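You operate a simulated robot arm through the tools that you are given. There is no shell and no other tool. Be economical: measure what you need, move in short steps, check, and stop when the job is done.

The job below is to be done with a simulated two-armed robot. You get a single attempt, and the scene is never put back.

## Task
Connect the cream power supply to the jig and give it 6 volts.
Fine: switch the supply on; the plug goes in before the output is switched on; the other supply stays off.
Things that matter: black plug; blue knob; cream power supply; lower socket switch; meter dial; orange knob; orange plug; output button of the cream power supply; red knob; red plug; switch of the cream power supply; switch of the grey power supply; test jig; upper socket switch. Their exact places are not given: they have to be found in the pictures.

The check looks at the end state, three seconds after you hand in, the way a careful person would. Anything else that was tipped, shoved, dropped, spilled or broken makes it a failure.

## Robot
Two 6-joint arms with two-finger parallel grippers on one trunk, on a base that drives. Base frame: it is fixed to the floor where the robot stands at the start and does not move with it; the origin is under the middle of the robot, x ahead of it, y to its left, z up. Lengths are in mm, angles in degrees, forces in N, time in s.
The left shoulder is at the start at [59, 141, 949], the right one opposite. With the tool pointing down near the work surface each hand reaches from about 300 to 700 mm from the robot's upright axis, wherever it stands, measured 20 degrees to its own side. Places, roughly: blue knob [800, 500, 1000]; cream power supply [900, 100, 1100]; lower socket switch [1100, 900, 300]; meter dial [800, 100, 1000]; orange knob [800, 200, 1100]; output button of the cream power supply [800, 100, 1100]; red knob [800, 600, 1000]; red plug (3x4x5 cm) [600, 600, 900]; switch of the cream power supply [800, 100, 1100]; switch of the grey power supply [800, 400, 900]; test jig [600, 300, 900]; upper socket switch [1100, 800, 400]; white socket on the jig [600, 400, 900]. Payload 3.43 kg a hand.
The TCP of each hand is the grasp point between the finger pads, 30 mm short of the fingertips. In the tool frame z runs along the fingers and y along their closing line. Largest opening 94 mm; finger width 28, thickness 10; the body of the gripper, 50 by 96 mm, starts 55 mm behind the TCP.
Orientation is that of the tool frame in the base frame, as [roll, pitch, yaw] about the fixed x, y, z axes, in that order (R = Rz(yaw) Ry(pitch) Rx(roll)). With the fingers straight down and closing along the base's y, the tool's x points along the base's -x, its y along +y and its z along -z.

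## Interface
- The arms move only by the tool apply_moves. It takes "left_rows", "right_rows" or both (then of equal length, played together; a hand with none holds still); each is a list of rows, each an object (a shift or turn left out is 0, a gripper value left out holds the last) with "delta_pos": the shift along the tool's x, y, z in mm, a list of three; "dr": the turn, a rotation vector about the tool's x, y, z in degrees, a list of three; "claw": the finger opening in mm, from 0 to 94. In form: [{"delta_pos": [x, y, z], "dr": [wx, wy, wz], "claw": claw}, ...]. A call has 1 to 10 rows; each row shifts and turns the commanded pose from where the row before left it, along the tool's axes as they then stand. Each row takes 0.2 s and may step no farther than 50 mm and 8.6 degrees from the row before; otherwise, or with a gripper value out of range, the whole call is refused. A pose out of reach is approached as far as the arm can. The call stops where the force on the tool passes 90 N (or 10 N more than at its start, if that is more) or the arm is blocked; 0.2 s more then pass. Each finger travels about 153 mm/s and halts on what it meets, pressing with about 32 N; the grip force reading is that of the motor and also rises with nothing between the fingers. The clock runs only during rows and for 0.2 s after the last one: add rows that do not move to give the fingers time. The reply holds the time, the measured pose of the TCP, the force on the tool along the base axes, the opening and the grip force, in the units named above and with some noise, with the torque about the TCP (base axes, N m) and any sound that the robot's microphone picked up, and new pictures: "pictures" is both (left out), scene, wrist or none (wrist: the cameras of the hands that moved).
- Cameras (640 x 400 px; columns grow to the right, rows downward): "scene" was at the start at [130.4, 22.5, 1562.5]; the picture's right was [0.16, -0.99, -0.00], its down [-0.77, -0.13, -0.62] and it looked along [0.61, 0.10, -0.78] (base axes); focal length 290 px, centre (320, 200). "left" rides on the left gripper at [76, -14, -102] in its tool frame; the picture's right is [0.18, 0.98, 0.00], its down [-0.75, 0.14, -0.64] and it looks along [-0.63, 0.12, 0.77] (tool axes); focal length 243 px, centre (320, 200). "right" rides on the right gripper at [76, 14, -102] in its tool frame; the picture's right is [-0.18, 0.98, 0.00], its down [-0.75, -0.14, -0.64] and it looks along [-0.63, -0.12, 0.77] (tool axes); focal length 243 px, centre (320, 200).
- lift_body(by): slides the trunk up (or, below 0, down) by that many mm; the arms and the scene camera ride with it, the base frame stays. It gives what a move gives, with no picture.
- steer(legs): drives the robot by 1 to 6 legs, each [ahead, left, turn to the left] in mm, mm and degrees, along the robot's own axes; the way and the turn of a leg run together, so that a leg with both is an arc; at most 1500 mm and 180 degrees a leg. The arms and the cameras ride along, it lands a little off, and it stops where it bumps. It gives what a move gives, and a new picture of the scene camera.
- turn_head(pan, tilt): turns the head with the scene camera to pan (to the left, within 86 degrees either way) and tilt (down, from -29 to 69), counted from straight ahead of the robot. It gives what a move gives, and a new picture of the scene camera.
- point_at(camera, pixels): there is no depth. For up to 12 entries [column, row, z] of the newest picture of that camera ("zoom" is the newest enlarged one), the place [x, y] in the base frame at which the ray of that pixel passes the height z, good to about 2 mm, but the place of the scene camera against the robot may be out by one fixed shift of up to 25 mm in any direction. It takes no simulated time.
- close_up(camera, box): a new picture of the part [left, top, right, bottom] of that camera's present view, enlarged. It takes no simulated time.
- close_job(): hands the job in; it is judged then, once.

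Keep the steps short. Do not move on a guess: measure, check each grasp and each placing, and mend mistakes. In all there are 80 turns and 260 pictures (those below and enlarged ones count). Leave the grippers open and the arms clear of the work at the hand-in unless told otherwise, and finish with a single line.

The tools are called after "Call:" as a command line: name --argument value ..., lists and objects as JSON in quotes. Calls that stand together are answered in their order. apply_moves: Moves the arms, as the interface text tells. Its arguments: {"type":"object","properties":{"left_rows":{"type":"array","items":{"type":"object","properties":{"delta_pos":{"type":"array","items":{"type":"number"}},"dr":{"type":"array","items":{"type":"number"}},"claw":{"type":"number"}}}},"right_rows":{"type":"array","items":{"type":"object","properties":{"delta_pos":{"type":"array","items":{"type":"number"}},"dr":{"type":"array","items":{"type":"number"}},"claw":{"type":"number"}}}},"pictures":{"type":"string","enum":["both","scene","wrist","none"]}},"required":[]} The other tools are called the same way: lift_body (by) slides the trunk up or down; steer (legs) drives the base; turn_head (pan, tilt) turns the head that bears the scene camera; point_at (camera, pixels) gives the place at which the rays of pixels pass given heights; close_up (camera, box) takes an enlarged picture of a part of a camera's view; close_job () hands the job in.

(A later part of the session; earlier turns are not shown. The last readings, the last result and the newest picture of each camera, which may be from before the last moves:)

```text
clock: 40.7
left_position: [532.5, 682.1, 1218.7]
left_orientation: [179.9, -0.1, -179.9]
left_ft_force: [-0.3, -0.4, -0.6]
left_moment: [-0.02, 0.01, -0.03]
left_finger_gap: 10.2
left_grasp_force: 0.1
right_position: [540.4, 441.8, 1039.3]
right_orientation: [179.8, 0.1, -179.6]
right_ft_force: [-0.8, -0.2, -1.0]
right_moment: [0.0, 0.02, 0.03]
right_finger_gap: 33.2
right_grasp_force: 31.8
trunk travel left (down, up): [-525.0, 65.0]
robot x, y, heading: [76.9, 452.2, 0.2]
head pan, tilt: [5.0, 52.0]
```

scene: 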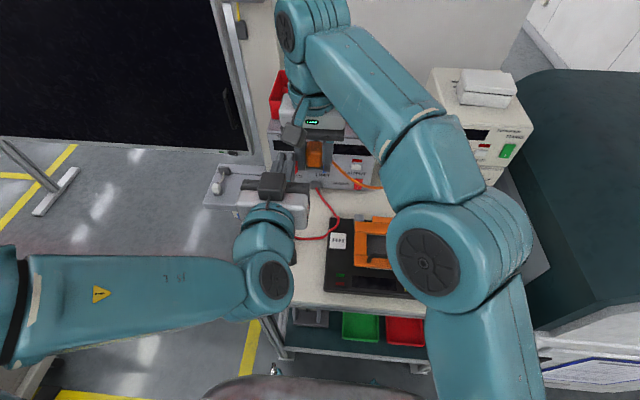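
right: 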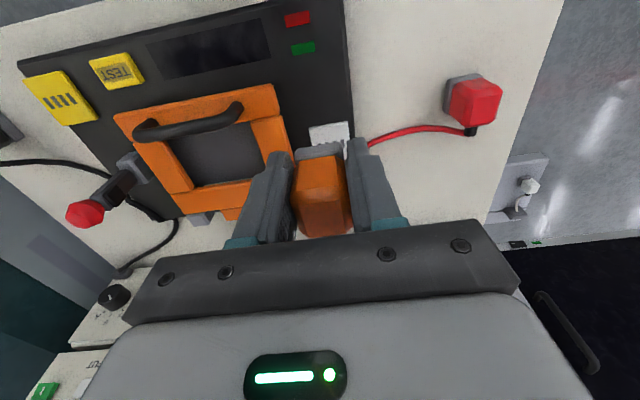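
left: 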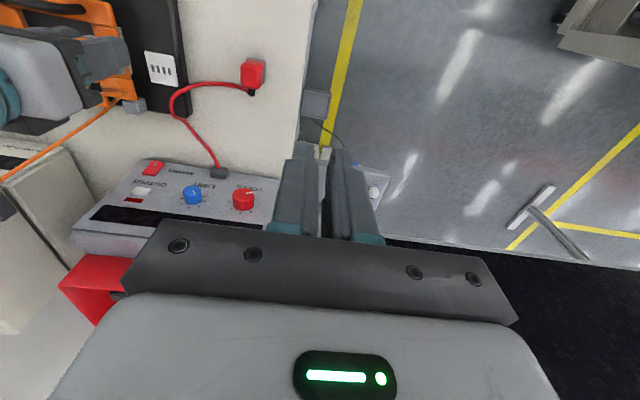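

Call:
apply_moves --left_rows '[{"delta_pos": [40, 0, 0]}, {"delta_pos": [40, 0, 15]}, {"delta_pos": [35, -10, 15]}, {}, {}, {}, {}, {}]' --right_rows '[{"delta_pos": [-20, 3, 0]}, {"delta_pos": [-17, 2, 20]}, {"delta_pos": [0, 0, 40]}, {"delta_pos": [0, 0, 15]}, {"delta_pos": [0, 0, 10]}, {"delta_pos": [0, 0, 5]}, {"delta_pos": [0, 0, 4]}, {}]' --pictures "wrist"

Call:
close_up --camera "right" --box '[285, 90, 355, 160]'

Call:
close_up --camera "left" --box '[100, 100, 220, 190]'

```text
clock: 42.5
left_position: [420.7, 671.9, 1188.7]
left_orientation: [180.0, 0.0, -179.8]
left_ft_force: [0.1, 0.3, -1.2]
left_moment: [0.0, 0.01, -0.03]
left_finger_gap: 9.9
left_grasp_force: 0.1
right_position: [575.0, 448.8, 945.3]
right_orientation: [179.8, 0.2, -179.6]
right_ft_force: [1.1, 0.3, 9.0]
right_moment: [-0.11, -0.15, -0.01]
right_finger_gap: 33.3
right_grasp_force: 32.0
trunk travel left (down, up): [-525.0, 65.0]
robot x, y, heading: [80.3, 452.3, 0.2]
head pan, tilt: [5.0, 52.0]
```

right: 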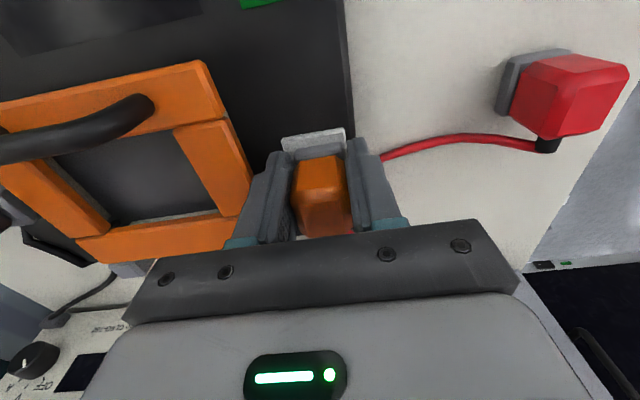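
left: 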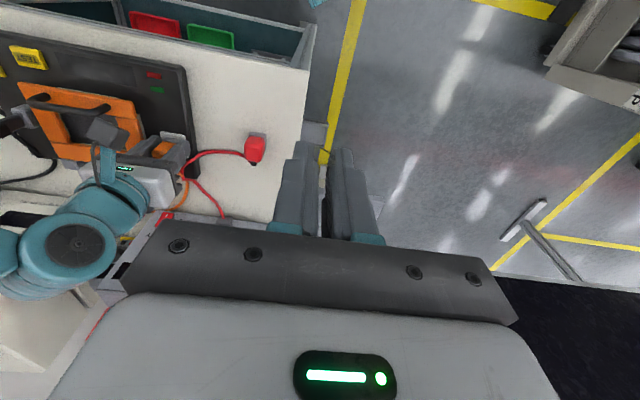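

```text
5.71 times, centred on (320, 125) of right
```

zoom: 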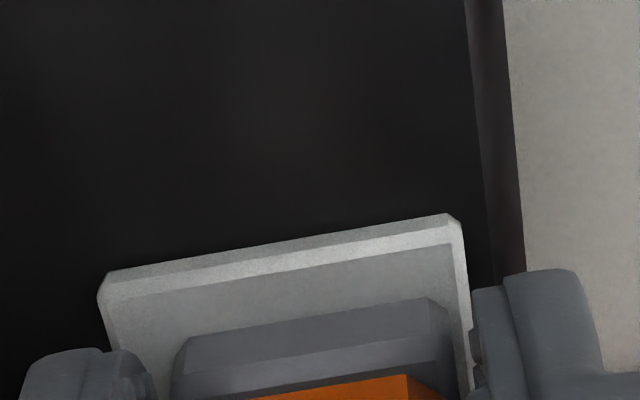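

```text
4.44 times, centred on (160, 145) of left
```

zoom: 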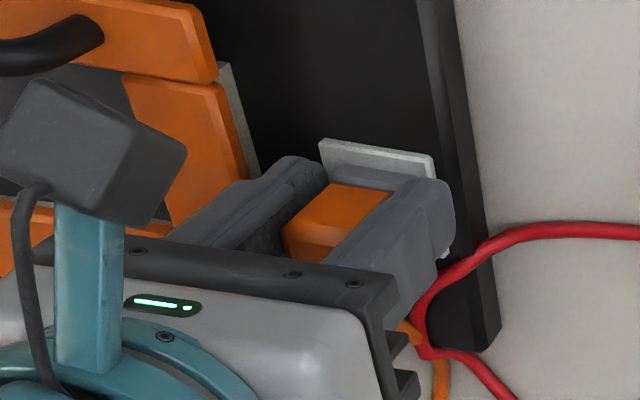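

The flange now sits about 3 mm too far to +y. I'll lift 3 mm, shift −3 mm in y, and lower again.

Call:
apply_moves --right_rows '[{"delta_pos": [0, 0, -4]}, {"delta_pos": [0, -3, 0]}, {}, {"delta_pos": [0, 0, 4.5]}, {}]' --pictures "wrist"

Call:
close_up --camera "right" --box '[285, 90, 355, 160]'

```text
clock: 43.7
left_position: [419.8, 673.1, 1189.1]
left_orientation: [179.9, 0.0, -179.8]
left_ft_force: [-0.5, 0.1, -0.3]
left_moment: [0.03, 0.02, 0.04]
left_finger_gap: 9.7
left_grasp_force: 0.0
right_position: [575.9, 445.6, 944.7]
right_orientation: [179.7, 0.3, -179.6]
right_ft_force: [1.3, 8.1, 15.5]
right_moment: [-0.05, 0.15, 0.08]
right_finger_gap: 33.0
right_grasp_force: 31.6
trunk travel left (down, up): [-525.0, 65.0]
robot x, y, heading: [80.1, 450.8, 0.1]
head pan, tilt: [5.0, 52.0]
heard: snap
```

right: 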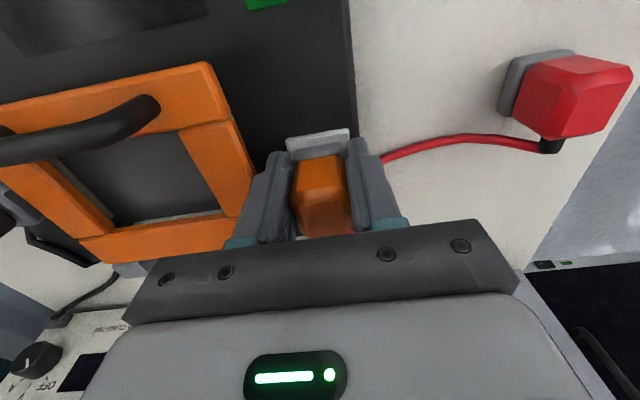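

```text
5.71 times, centred on (320, 125) of right
```

zoom: 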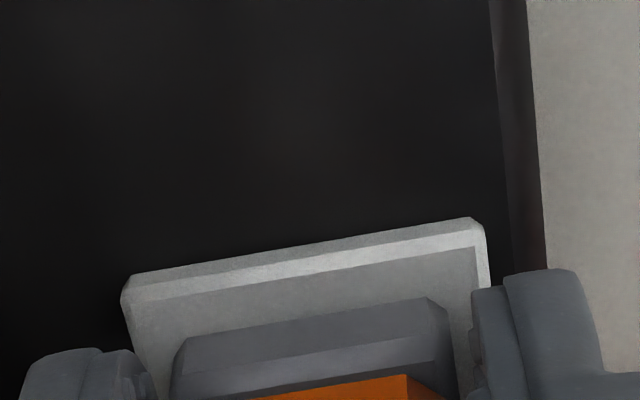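

A "snap" was heard, so the plug has latched into the white socket. I'll release and rise straight up.

Call:
apply_moves --right_rows '[{"claw": 46}, {}, {"delta_pos": [0, 0, -20]}, {"delta_pos": [0, 0, -45]}, {"delta_pos": [0, 0, -45]}, {"delta_pos": [0, 0, -45]}, {}]' --pictures "wrist"

Call:
close_up --camera "left" --box '[100, 80, 240, 190]'

```text
clock: 45.3
left_position: [421.8, 670.8, 1188.0]
left_orientation: [180.0, 0.0, -179.7]
left_ft_force: [-0.1, -0.1, -0.3]
left_moment: [-0.01, 0.01, -0.02]
left_finger_gap: 10.2
left_grasp_force: 0.0
right_position: [577.1, 443.9, 1098.7]
right_orientation: [179.8, 0.1, -179.6]
right_ft_force: [-1.0, -0.2, 0.3]
right_moment: [0.01, 0.0, 0.02]
right_finger_gap: 45.9
right_grasp_force: 0.0
trunk travel left (down, up): [-525.0, 65.0]
robot x, y, heading: [79.3, 449.3, 0.4]
head pan, tilt: [5.0, 52.0]
```

right: 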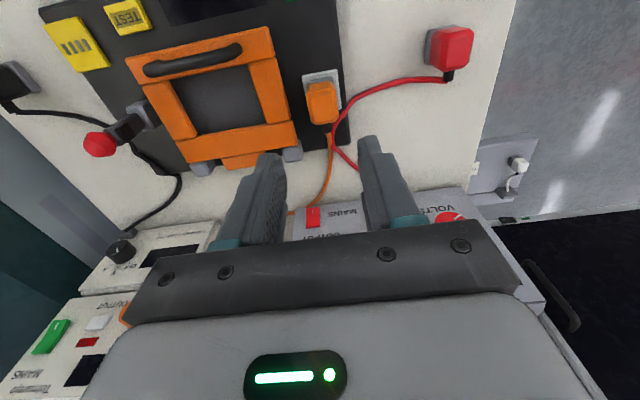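

```text
3.64 times, centred on (170, 135) of left
```

zoom: 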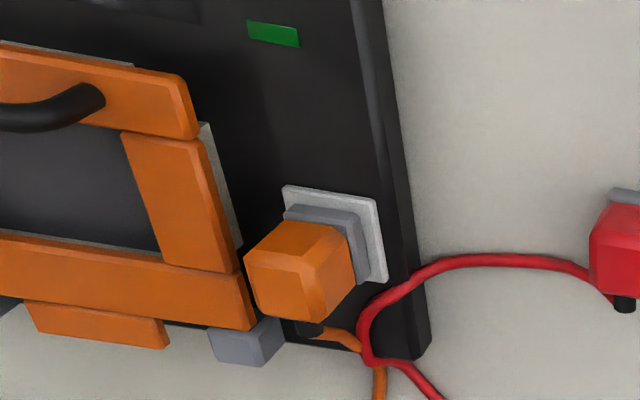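

The plug sits squarely on the white socket. Next I'll pull the right hand back, drive right to face the cream supply, and take a close look at its panel.

Call:
apply_moves --right_rows '[{"delta_pos": [45, -10, -20]}, {"delta_pos": [45, -20, -20]}, {"delta_pos": [30, -30, -20], "claw": 0}, {}]' --left_rows '[{"delta_pos": [0, 45, 0]}, {"delta_pos": [0, 45, 0]}, {"delta_pos": [0, 45, 0]}, {}]' --pictures "none"

Call:
steer --legs '[[0, -230, 0]]'

Call:
turn_head --pan -8 --tilt 38

Call:
close_up --camera "scene" --box '[240, 100, 400, 260]'

```text
refused: row 1 steps farther than a row can; nothing moved
```

```text
clock: 48.9
left_position: [422.4, 437.4, 1190.1]
left_orientation: [-180.0, 0.0, 179.8]
left_ft_force: [0.7, -0.3, 0.5]
left_moment: [-0.01, -0.01, 0.03]
left_finger_gap: 9.8
left_grasp_force: 0.0
right_position: [575.0, 210.2, 1099.1]
right_orientation: [179.8, 0.0, 179.9]
right_ft_force: [-0.2, 0.1, -0.1]
right_moment: [0.01, -0.02, 0.03]
right_finger_gap: 46.0
right_grasp_force: 0.1
trunk travel left (down, up): [-525.0, 65.0]
robot x, y, heading: [79.5, 214.5, -0.4]
head pan, tilt: [5.0, 52.0]
```

scene: 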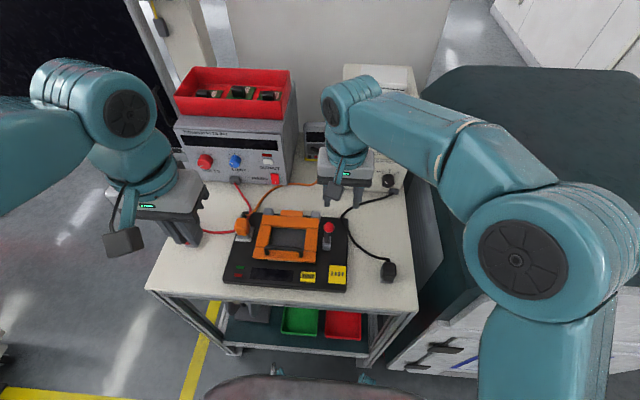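

```text
clock: 49.6
left_position: [421.7, 436.6, 1189.9]
left_orientation: [-180.0, -0.1, 179.7]
left_ft_force: [0.6, 0.6, 0.3]
left_moment: [0.01, -0.03, -0.03]
left_finger_gap: 9.9
left_grasp_force: 0.0
right_position: [575.4, 210.0, 1099.6]
right_orientation: [179.8, 0.0, 179.9]
right_ft_force: [0.0, 0.4, -0.2]
right_moment: [-0.02, -0.01, -0.01]
right_finger_gap: 46.0
right_grasp_force: 0.1
trunk travel left (down, up): [-525.0, 65.0]
robot x, y, heading: [77.4, 217.2, -0.3]
head pan, tilt: [-8.0, 38.0]
```

scene: 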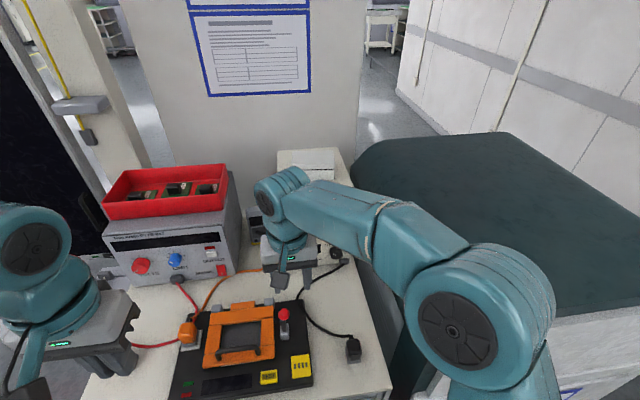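

```text
2.50 times, centred on (320, 180) of scene
```

zoom: 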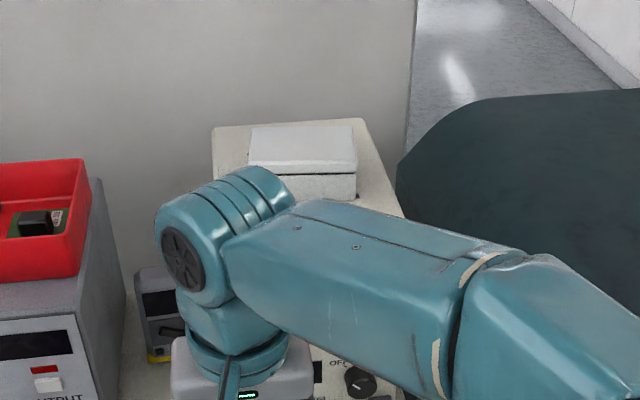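

The right arm hides the panel. I'll pull it back, close the fingers, and pitch the hand forward so its camera faces the panel.

Call:
apply_moves --right_rows '[{"delta_pos": [40, -25, 0], "claw": 0}, {"delta_pos": [40, -25, 0]}, {"delta_pos": [40, -25, 0]}, {"delta_pos": [0, -25, 0], "dr": [0, -8.5, 0]}, {"dr": [0, -8.5, 0]}, {"dr": [0, -8.5, 0]}, {"dr": [0, -8.5, 0]}, {"dr": [0, -8.5, 0]}, {}]' --pictures "both"

```text
clock: 51.6
left_position: [421.8, 435.7, 1188.8]
left_orientation: [179.9, 0.0, 179.7]
left_ft_force: [0.9, 0.3, 0.0]
left_moment: [-0.04, -0.02, 0.01]
left_finger_gap: 10.2
left_grasp_force: 0.0
right_position: [455.5, 109.3, 1099.3]
right_orientation: [179.7, 42.5, 179.7]
right_ft_force: [0.2, 0.5, 0.3]
right_moment: [-0.03, 0.02, -0.02]
right_finger_gap: 0.1
right_grasp_force: 32.0
trunk travel left (down, up): [-525.0, 65.0]
robot x, y, heading: [78.9, 216.4, -0.3]
head pan, tilt: [-8.0, 38.0]
```

scene: 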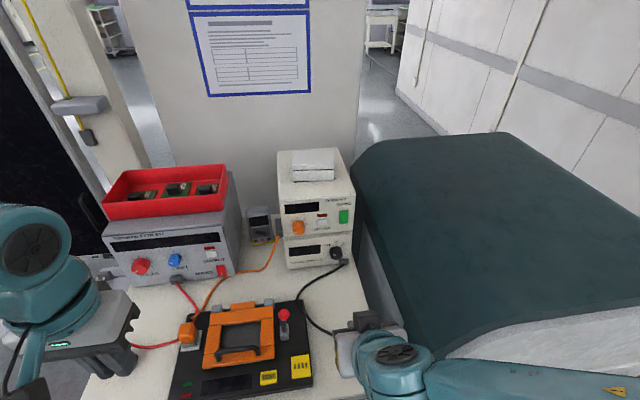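
right: 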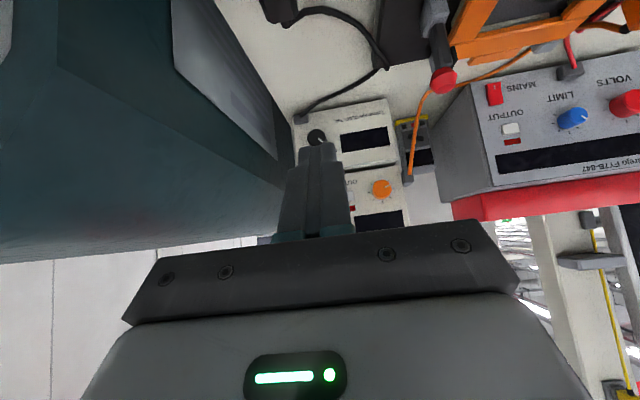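

Call:
close_up --camera "scene" --box '[270, 180, 370, 275]'

Call:
close_up --camera "right" --box '[290, 90, 430, 240]'

```text
4.21 times, centred on (320, 228) of scene
```

zoom: 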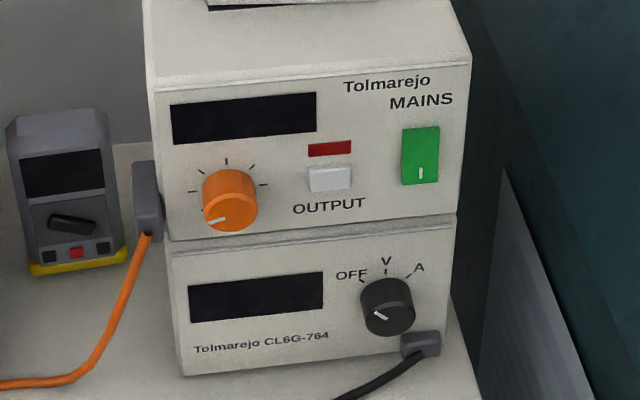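

```text
2.67 times, centred on (360, 165) of right
```

zoom: 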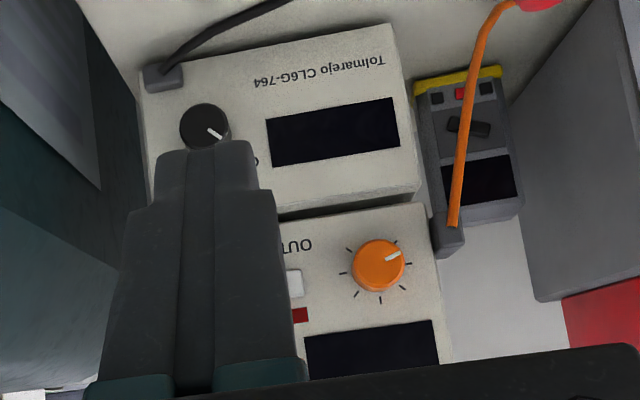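

To triangulate the panel I'll take a second wrist view with the hand shifted +y and up.

Call:
apply_moves --right_rows '[{"delta_pos": [-20, 35, -22]}, {"delta_pos": [-20, 35, -22]}, {}]' --pictures "wrist"

Call:
close_up --camera "right" --box '[190, 70, 370, 240]'

```text
clock: 52.4
left_position: [422.3, 436.5, 1189.6]
left_orientation: [180.0, -0.1, 179.8]
left_ft_force: [0.6, -0.4, 0.0]
left_moment: [0.03, 0.01, 0.02]
left_finger_gap: 10.0
left_grasp_force: 0.0
right_position: [454.8, 176.2, 1157.6]
right_orientation: [179.7, 42.5, 179.7]
right_ft_force: [0.1, -0.8, 0.4]
right_moment: [0.03, 0.0, 0.04]
right_finger_gap: 0.4
right_grasp_force: 32.2
trunk travel left (down, up): [-525.0, 65.0]
robot x, y, heading: [79.2, 213.5, -0.1]
head pan, tilt: [-8.0, 38.0]
```

right: 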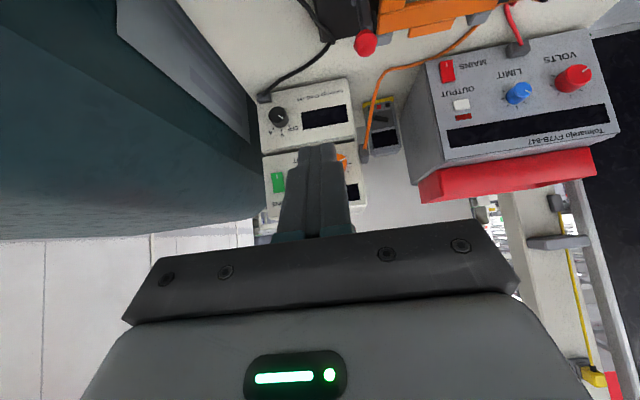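

```text
2.35 times, centred on (280, 155) of right
```

zoom: 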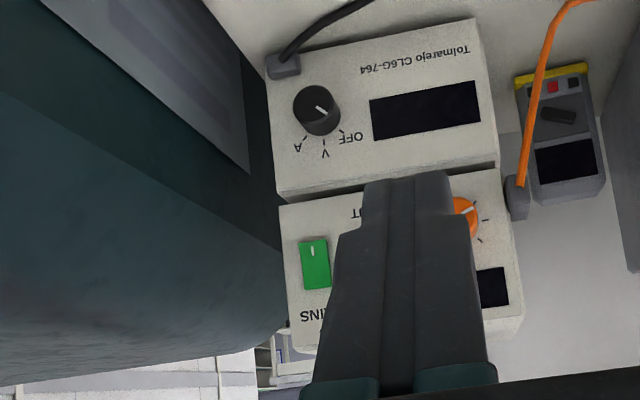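

I triangulated the cream panel from the two views:
- **Panel plane:** x≈765.
- **Rocker:** centre about (y 63, z 1075), with the I-mark end at z≈1064.
- **Output button:** about (125, 1062).
- **Knob axis:** about (180, 1059).

Now I'll move the hand to just in front of the rocker.

Call:
apply_moves --right_rows '[{"delta_pos": [-20, -19, 35]}, {"delta_pos": [-20, -19, 35]}, {"delta_pos": [-20, -19, 35]}, {"delta_pos": [-20, -19, 35]}, {"delta_pos": [-20, -19, 35]}, {"delta_pos": [-14, -18, 30]}, {}]' --pictures "both"

Call:
close_up --camera "right" --box '[230, 70, 410, 230]'

Call:
close_up --camera "scene" --box '[270, 180, 370, 275]'

```text
clock: 54.0
left_position: [421.6, 438.0, 1189.8]
left_orientation: [-180.0, 0.1, 179.8]
left_ft_force: [0.0, -0.1, 0.2]
left_moment: [0.01, -0.02, 0.02]
left_finger_gap: 10.0
left_grasp_force: 0.0
right_position: [676.1, 65.7, 1086.4]
right_orientation: [179.9, 42.6, 179.8]
right_ft_force: [-0.5, -0.1, 0.3]
right_moment: [0.0, -0.01, 0.0]
right_finger_gap: 0.0
right_grasp_force: 31.6
trunk travel left (down, up): [-525.0, 65.0]
robot x, y, heading: [74.9, 219.9, -0.3]
head pan, tilt: [-8.0, 38.0]
```

scene: 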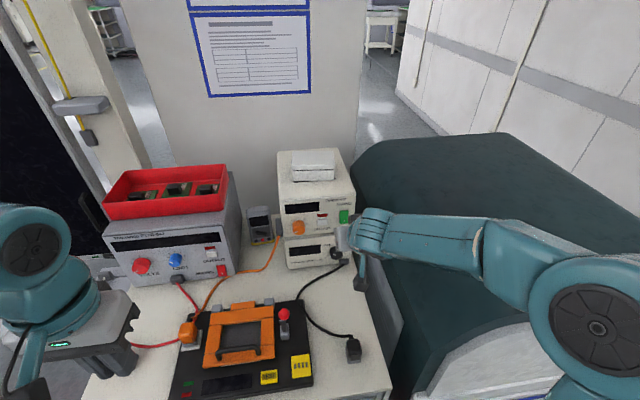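
right: 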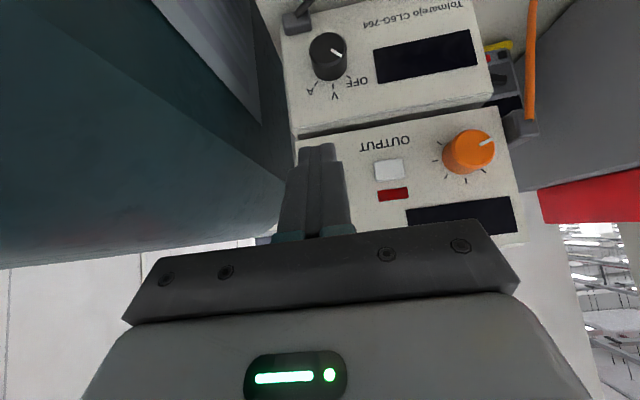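

```text
2.50 times, centred on (320, 150) of right
```

zoom: 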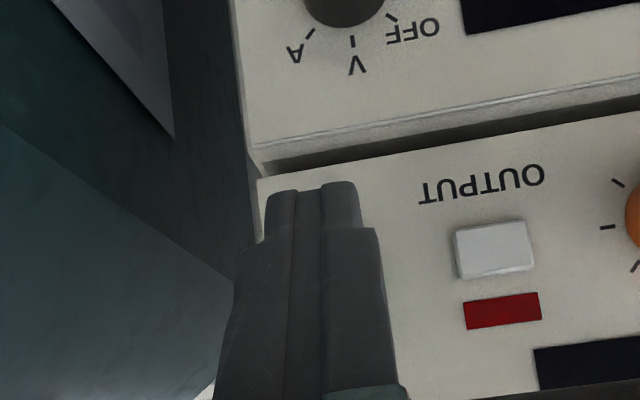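

```text
4.21 times, centred on (320, 228) of scene
```

zoom: 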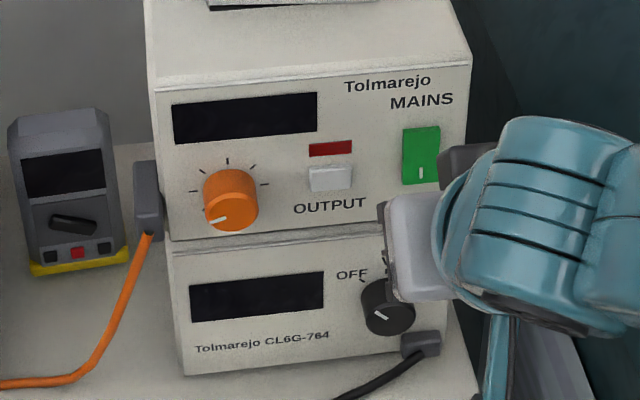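

Call:
point_at --camera "right" --pixels '[[390, 169.2, 1062], [390, 169.2, 1055], [469, 150, 1058], [304, 132, 1030], [490, 96, 1000], [376, 50, 945], [480, 67, 978]]'

```text
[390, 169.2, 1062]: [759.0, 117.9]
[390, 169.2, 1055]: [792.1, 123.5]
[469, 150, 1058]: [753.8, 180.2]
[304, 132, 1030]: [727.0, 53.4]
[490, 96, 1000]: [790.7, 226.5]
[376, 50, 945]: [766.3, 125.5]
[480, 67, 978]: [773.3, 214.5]
```

All readings agree. I'll approach the rocker's lower (I-mark) end to within a few millimetres, then creep forward.

Call:
apply_moves --right_rows '[{"delta_pos": [-11.7, -2, 16.8]}, {"delta_pos": [-11.7, 0, 16.8]}, {"delta_pos": [-1.5, 0, 1.4]}, {"delta_pos": [-1.5, 0, 1.4]}, {}]' --pictures "both"

Call:
close_up --camera "scene" --box '[290, 180, 370, 255]'

Call:
close_up --camera "right" --box '[250, 70, 390, 230]'

```text
clock: 55.2
left_position: [422.6, 438.1, 1188.0]
left_orientation: [180.0, 0.1, 179.8]
left_ft_force: [0.1, 0.1, -0.5]
left_moment: [-0.03, 0.02, 0.01]
left_finger_gap: 10.0
left_grasp_force: 0.2
right_position: [723.1, 63.9, 1076.2]
right_orientation: [179.7, 42.5, 179.7]
right_ft_force: [0.7, 0.3, 0.5]
right_moment: [-0.01, 0.01, 0.0]
right_finger_gap: 0.3
right_grasp_force: 32.0
trunk travel left (down, up): [-525.0, 65.0]
robot x, y, heading: [80.8, 216.8, -0.3]
head pan, tilt: [-8.0, 38.0]
```

scene: 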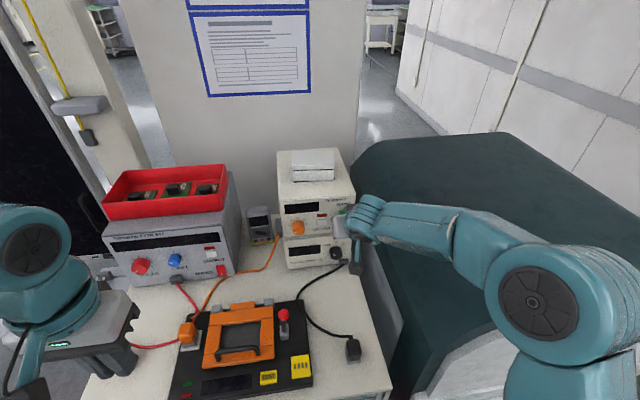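
right: 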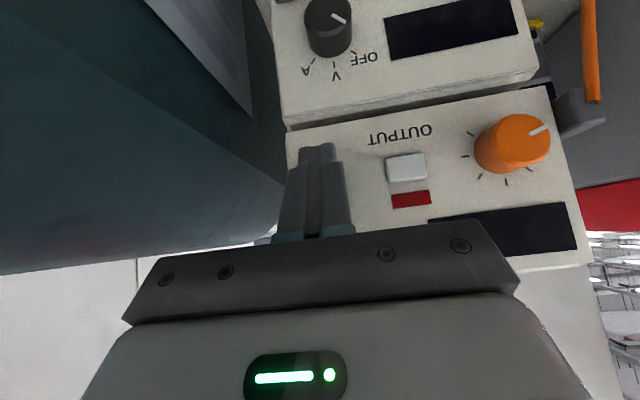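

```text
5.33 times, centred on (330, 218) of scene
```

zoom: 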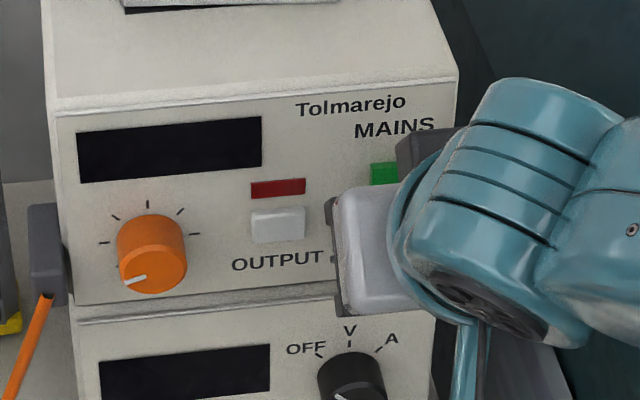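

```text
2.50 times, centred on (320, 150) of right
```

zoom: 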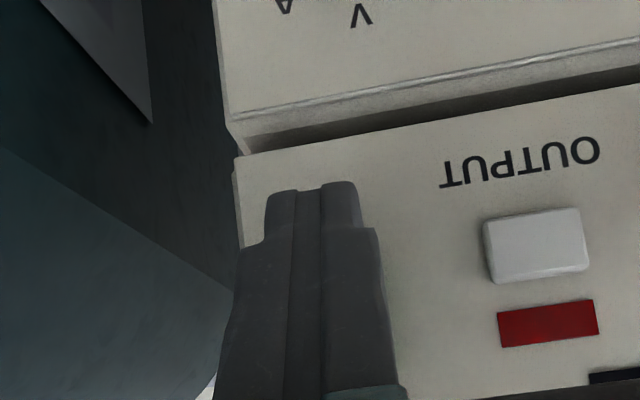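

There's no contact yet. I'll creep forward in 2 mm steps.

Call:
apply_moves --right_rows '[{"delta_pos": [-1.5, 0, 1.35]}, {"delta_pos": [-1.5, 0, 1.35]}, {"delta_pos": [-1.5, 0, 1.35]}, {}]' --pictures "scene"

Call:
close_up --camera "scene" --box '[290, 180, 370, 255]'

```text
clock: 56.2
left_position: [422.1, 436.4, 1187.9]
left_orientation: [-180.0, 0.0, 179.9]
left_ft_force: [-1.3, 0.2, -0.3]
left_moment: [0.01, 0.03, 0.04]
left_finger_gap: 10.0
left_grasp_force: 0.0
right_position: [729.2, 63.7, 1075.1]
right_orientation: [179.7, 42.4, 179.6]
right_ft_force: [0.6, -1.0, 0.4]
right_moment: [0.0, 0.01, 0.02]
right_finger_gap: 0.0
right_grasp_force: 32.0
trunk travel left (down, up): [-525.0, 65.0]
robot x, y, heading: [81.2, 218.0, -0.2]
head pan, tilt: [-8.0, 38.0]
```

scene: 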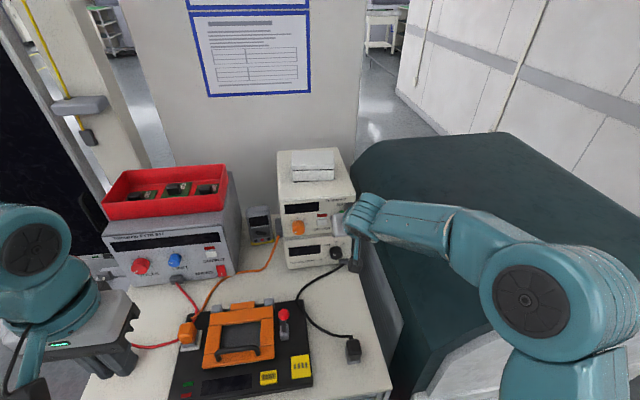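

```text
5.33 times, centred on (330, 218) of scene
```

zoom: 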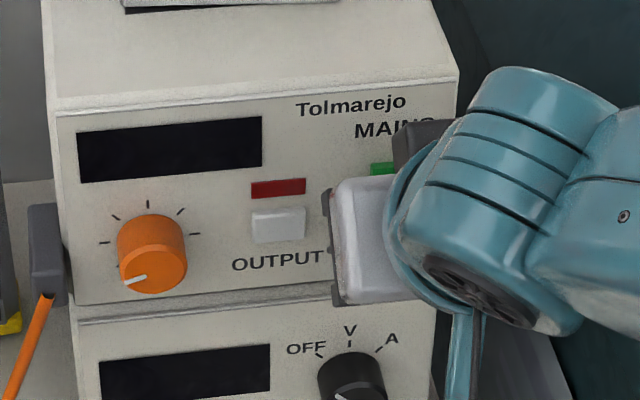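

Call:
apply_moves --right_rows '[{"delta_pos": [-1.5, 0, 1.35]}, {"delta_pos": [-1.5, 0, 1.35]}, {"delta_pos": [-1.5, 0, 1.35]}, {"delta_pos": [-1.5, 0, 1.35]}, {}]' --pictures "wrist"

Call:
close_up --camera "right" --box '[250, 70, 390, 230]'

```text
clock: 57.4
left_position: [419.4, 437.1, 1189.5]
left_orientation: [180.0, 0.1, 179.8]
left_ft_force: [-1.1, 0.2, 0.7]
left_moment: [0.03, -0.01, 0.01]
left_finger_gap: 10.0
left_grasp_force: 0.0
right_position: [733.2, 64.8, 1074.4]
right_orientation: [179.9, 42.4, 179.8]
right_ft_force: [-17.7, -0.1, -2.6]
right_moment: [-0.05, 0.29, 0.03]
right_finger_gap: 0.0
right_grasp_force: 32.2
trunk travel left (down, up): [-525.0, 65.0]
robot x, y, heading: [76.8, 215.2, -0.6]
head pan, tilt: [-8.0, 38.0]
heard: click
```

right: 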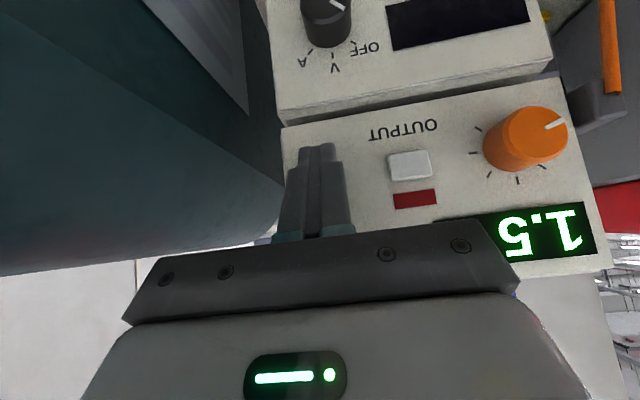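

```text
2.50 times, centred on (320, 150) of right
```

zoom: 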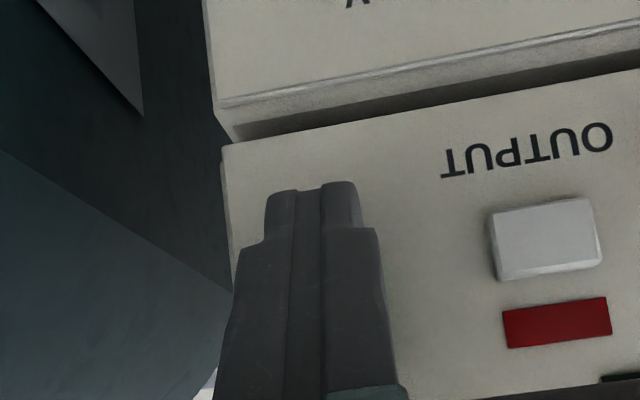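

I heard a click and the display lit up reading 1.5, so the supply is on. I'll back off, turn the hand level, and line up with the orange knob.

Call:
apply_moves --right_rows '[{"delta_pos": [22, 0, -20]}, {"delta_pos": [22, 0, -20]}, {"delta_pos": [22, 0, -20]}, {"delta_pos": [0, 29, 0], "dr": [0, -8, 0]}, {"delta_pos": [0, 29, 0], "dr": [0, -8, 0]}, {"delta_pos": [0, 29, 0], "dr": [0, -8, 0], "claw": 60}, {"delta_pos": [0, 28, 0], "dr": [0, -8, 0]}, {"dr": [0, -8, 0]}, {"dr": [0, -7.5, 0]}, {}]' --pictures "both"

Call:
close_up --camera "scene" --box '[270, 180, 370, 275]'

```text
clock: 59.6
left_position: [421.6, 436.3, 1188.9]
left_orientation: [-180.0, -0.1, 179.8]
left_ft_force: [-0.7, 0.1, 0.5]
left_moment: [-0.02, -0.01, 0.0]
left_finger_gap: 10.1
left_grasp_force: 0.0
right_position: [647.9, 177.5, 1074.6]
right_orientation: [68.3, 89.7, 68.3]
right_ft_force: [0.5, -0.6, 0.5]
right_moment: [-0.01, 0.0, -0.02]
right_finger_gap: 59.8
right_grasp_force: 0.0
trunk travel left (down, up): [-525.0, 65.0]
robot x, y, heading: [79.6, 213.4, -0.3]
head pan, tilt: [-8.0, 38.0]
```

scene: 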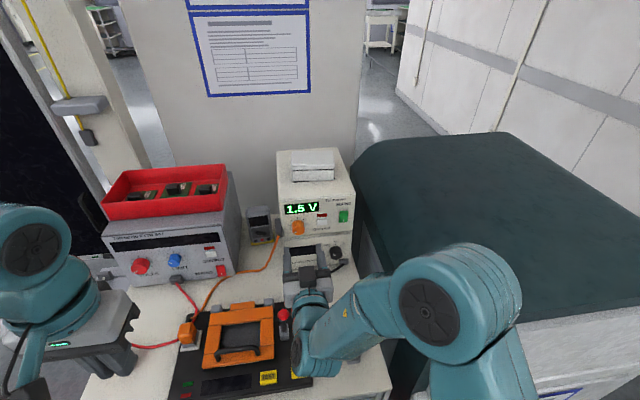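
right: 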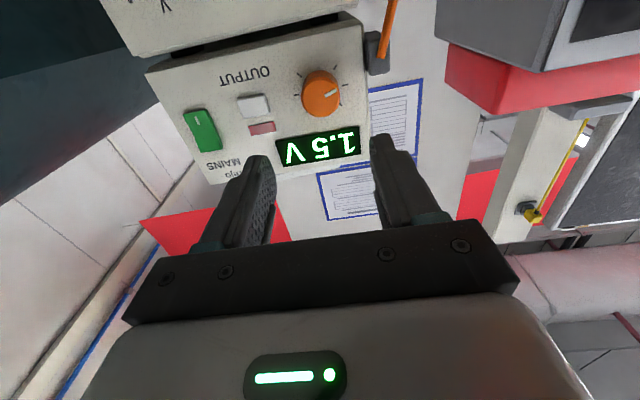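

```text
4.21 times, centred on (320, 228) of scene
```

zoom: 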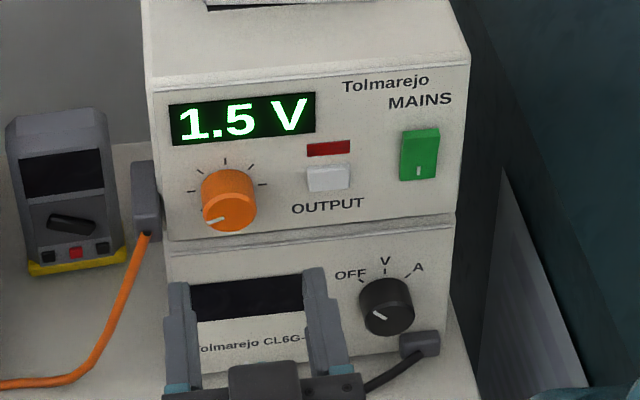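

The display shows 1.5 V and the knob axis is at about (y 180.5, z 1058). I'll approach in line with it.

Call:
apply_moves --right_rows '[{"delta_pos": [16.5, 3, 0]}, {"delta_pos": [0, 0, 30]}, {"delta_pos": [0, 0, 20]}, {}]' --pictures "both"

Call:
close_up --camera "right" --box '[230, 60, 410, 220]'

Call:
close_up --camera "scene" --box '[270, 180, 370, 275]'

```text
clock: 60.6
left_position: [422.7, 436.9, 1189.4]
left_orientation: [180.0, 0.0, 179.6]
left_ft_force: [-0.8, -0.6, -0.4]
left_moment: [0.0, -0.03, 0.01]
left_finger_gap: 10.1
left_grasp_force: 0.1
right_position: [696.4, 181.6, 1059.2]
right_orientation: [85.2, 89.8, 85.1]
right_ft_force: [-0.2, 0.2, 0.3]
right_moment: [-0.02, 0.03, 0.02]
right_finger_gap: 60.3
right_grasp_force: 0.0
trunk travel left (down, up): [-525.0, 65.0]
robot x, y, heading: [79.3, 214.7, -0.3]
head pan, tilt: [-8.0, 38.0]
```

scene: 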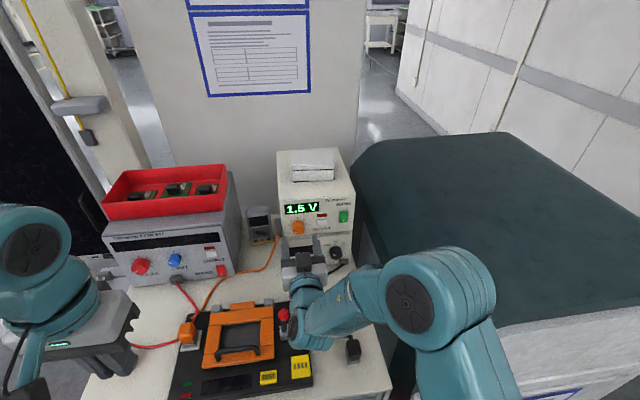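
right: 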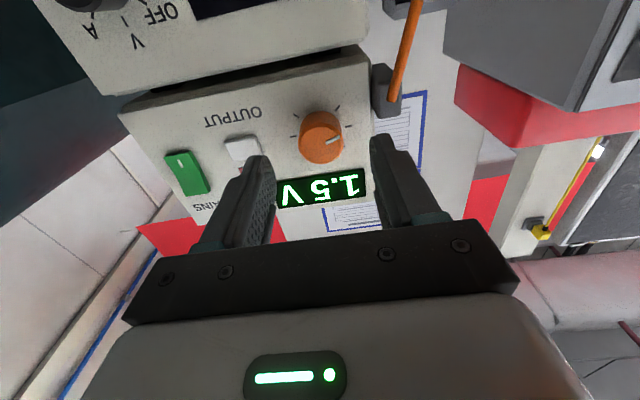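

```text
2.50 times, centred on (320, 140) of right
```

zoom: 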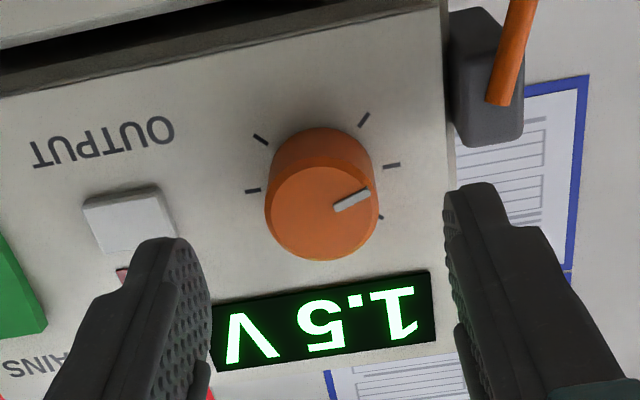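

```text
4.21 times, centred on (320, 228) of scene
```

zoom: 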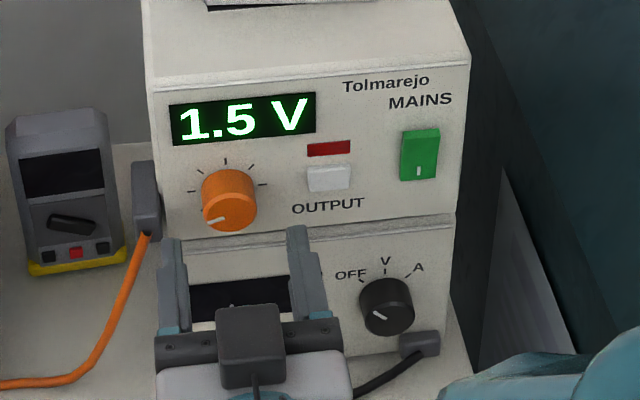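

Centred on the knob. I'll advance 28 mm and close on it.

Call:
apply_moves --right_rows '[{"delta_pos": [0, 0, 16]}, {"delta_pos": [0, 0, 12]}, {}, {"claw": 30}, {"claw": 24}, {"claw": 20}, {}]' --pictures "both"

Call:
close_up --camera "right" --box '[230, 60, 410, 220]'

Call:
close_up --camera "scene" --box '[270, 180, 370, 275]'

```text
clock: 62.2
left_position: [421.5, 437.1, 1189.7]
left_orientation: [180.0, -0.1, 179.8]
left_ft_force: [1.4, 0.5, 0.0]
left_moment: [-0.03, 0.03, 0.02]
left_finger_gap: 9.8
left_grasp_force: 0.1
right_position: [724.1, 181.6, 1058.8]
right_orientation: [78.4, 89.8, 78.4]
right_ft_force: [-0.5, -0.9, 1.3]
right_moment: [0.0, -0.12, 0.23]
right_finger_gap: 31.5
right_grasp_force: 44.6
trunk travel left (down, up): [-525.0, 65.0]
robot x, y, heading: [77.3, 218.2, -0.4]
head pan, tilt: [-8.0, 38.0]
```

scene: 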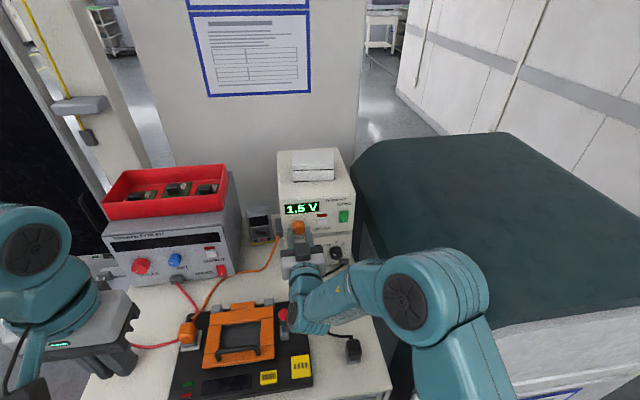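
right: 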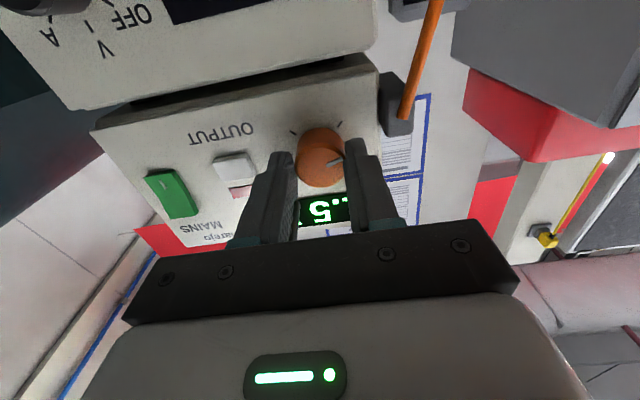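

```text
2.50 times, centred on (320, 140) of right
```

zoom: 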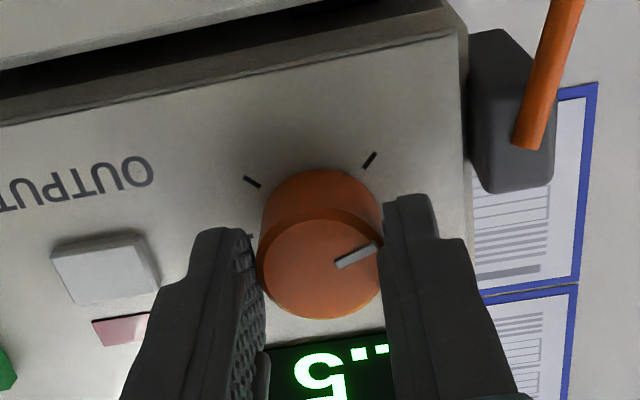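

```text
4.21 times, centred on (320, 228) of scene
```

zoom: 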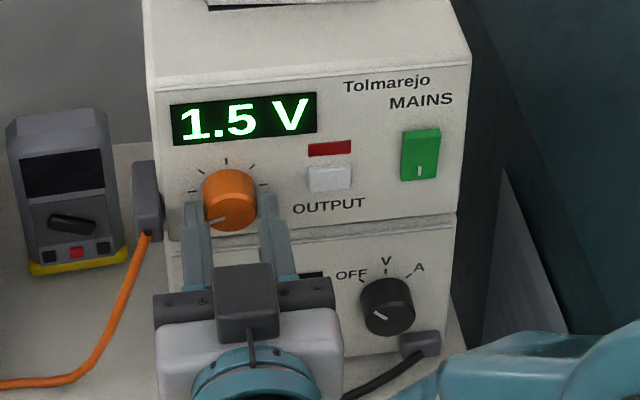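

The knob is gripped at 31.5 mm and the scene camera sees the display clearly. I'll turn clockwise 24° and read it.

Call:
apply_moves --right_rows '[{"dr": [0, 0, 8]}, {"dr": [0, 0, 8]}, {"dr": [0, 0, 8]}, {}]' --pictures "none"

Call:
close_up --camera "scene" --box '[270, 180, 370, 275]'

```text
clock: 63.2
left_position: [420.7, 437.5, 1189.6]
left_orientation: [179.9, 0.1, 179.8]
left_ft_force: [-0.6, 0.7, 0.4]
left_moment: [0.02, 0.01, 0.0]
left_finger_gap: 10.1
left_grasp_force: 0.0
right_position: [725.2, 181.9, 1059.3]
right_orientation: [90.4, 70.2, 90.2]
right_ft_force: [-8.7, 0.4, -2.7]
right_moment: [-0.03, -1.25, -0.17]
right_finger_gap: 31.3
right_grasp_force: 44.8
right hand out of reach, approached as far as the arm can: row 3
trunk travel left (down, up): [-525.0, 65.0]
robot x, y, heading: [81.4, 216.5, 0.1]
head pan, tilt: [-8.0, 38.0]
```

```text
4.21 times, centred on (320, 228) of scene
```

zoom: 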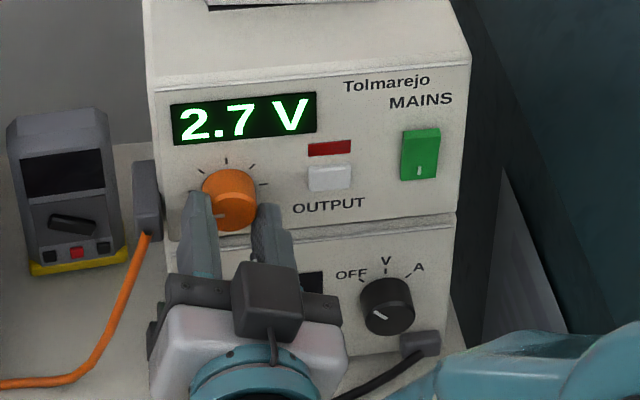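

20° clockwise gave 2.7 V, or about 0.06 V per degree, and the wrist is near its limit. I'll open, rotate the hand back 64°, and regrasp.

Call:
apply_moves --right_rows '[{"claw": 44}, {}, {"dr": [0, 0, -8]}, {"dr": [0, 0, -8]}, {"dr": [0, 0, -8]}, {"dr": [0, 0, -8]}, {"dr": [0, 0, -8]}, {"dr": [0, 0, -8]}, {"dr": [0, 0, -8]}, {"dr": [0, 0, -8]}]' --pictures "wrist"

Call:
close_up --camera "scene" --box '[270, 180, 370, 275]'

```text
clock: 65.4
left_position: [422.5, 436.5, 1189.7]
left_orientation: [180.0, 0.0, 179.9]
left_ft_force: [-0.5, 0.0, 0.5]
left_moment: [0.04, 0.04, 0.02]
left_finger_gap: 9.9
left_grasp_force: 0.2
right_position: [725.1, 182.1, 1058.9]
right_orientation: [-90.2, 45.6, -90.4]
right_ft_force: [-0.4, 0.2, -0.7]
right_moment: [0.01, -0.02, 0.0]
right_finger_gap: 44.0
right_grasp_force: 0.0
trunk travel left (down, up): [-525.0, 65.0]
robot x, y, heading: [76.8, 218.4, -0.4]
head pan, tilt: [-8.0, 38.0]
```

right: 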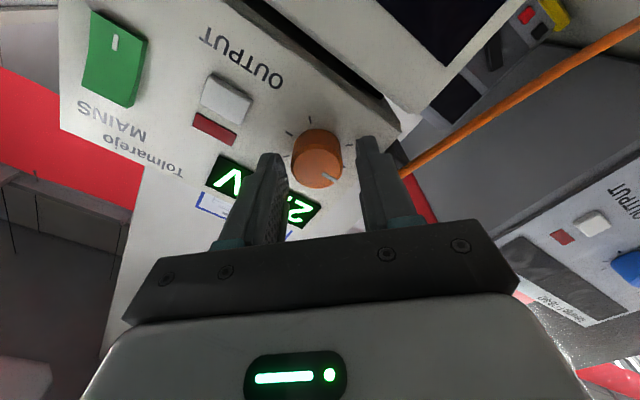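

```text
4.21 times, centred on (320, 228) of scene
```

zoom: 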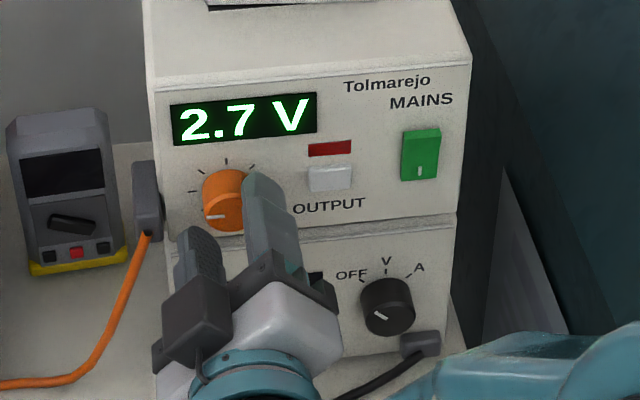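

The hand is rotated to −45°. I'll close and turn 48° clockwise.

Call:
apply_moves --right_rows '[{"claw": 24}, {"claw": 20}, {}, {"dr": [0, 0, 8]}, {"dr": [0, 0, 8]}, {"dr": [0, 0, 8]}, {"dr": [0, 0, 8]}, {"dr": [0, 0, 8]}, {"dr": [0, 0, 6]}, {}]' --pictures "none"

Call:
close_up --camera "scene" --box '[270, 180, 370, 275]'

```text
clock: 67.6
left_position: [422.6, 436.3, 1188.4]
left_orientation: [-180.0, 0.0, 179.8]
left_ft_force: [-0.2, 0.2, 0.6]
left_moment: [-0.02, -0.04, 0.02]
left_finger_gap: 10.2
left_grasp_force: 0.1
right_position: [726.8, 182.0, 1059.4]
right_orientation: [92.3, 88.1, 92.0]
right_ft_force: [10.3, -4.4, 11.2]
right_moment: [0.0, -0.12, 0.23]
right_finger_gap: 31.6
right_grasp_force: 45.1
trunk travel left (down, up): [-525.0, 65.0]
robot x, y, heading: [76.9, 214.4, -0.2]
head pan, tilt: [-8.0, 38.0]
```

```text
4.21 times, centred on (320, 228) of scene
```

zoom: 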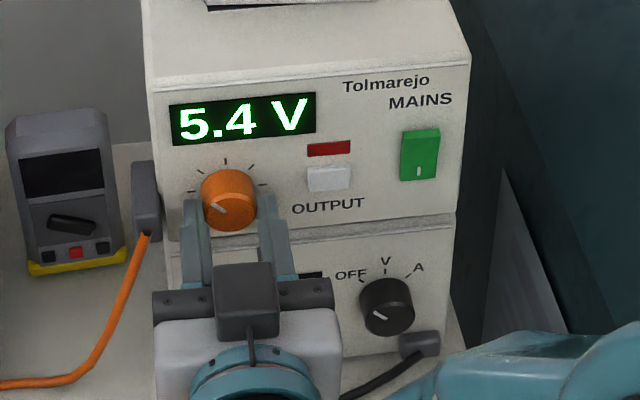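

5.4 V. I need about 10° more.

Call:
apply_moves --right_rows '[{"dr": [0, 0, 5]}, {"dr": [0, 0, 5]}, {}, {}]' --pictures "none"

Call:
close_up --camera "scene" --box '[270, 180, 370, 275]'

```text
clock: 68.6
left_position: [421.5, 437.5, 1189.7]
left_orientation: [-180.0, 0.0, 179.7]
left_ft_force: [-0.7, -0.3, 0.3]
left_moment: [0.0, -0.01, -0.02]
left_finger_gap: 10.0
left_grasp_force: 0.1
right_position: [724.7, 181.3, 1059.5]
right_orientation: [90.3, 78.2, 90.2]
right_ft_force: [10.5, -1.5, 13.4]
right_moment: [0.01, 0.24, 0.48]
right_finger_gap: 31.6
right_grasp_force: 44.8
trunk travel left (down, up): [-525.0, 65.0]
robot x, y, heading: [79.8, 217.9, -0.4]
head pan, tilt: [-8.0, 38.0]
```

```text
4.21 times, centred on (320, 228) of scene
```

zoom: 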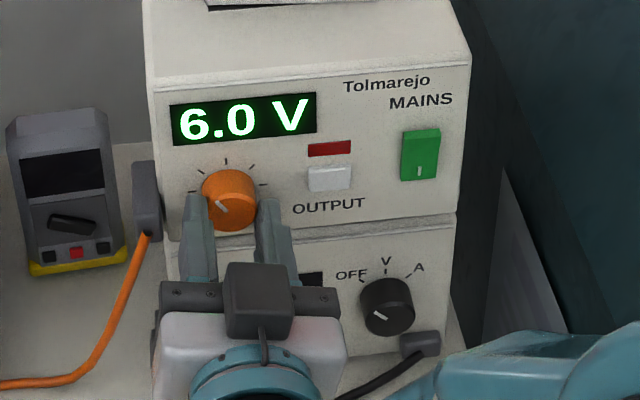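

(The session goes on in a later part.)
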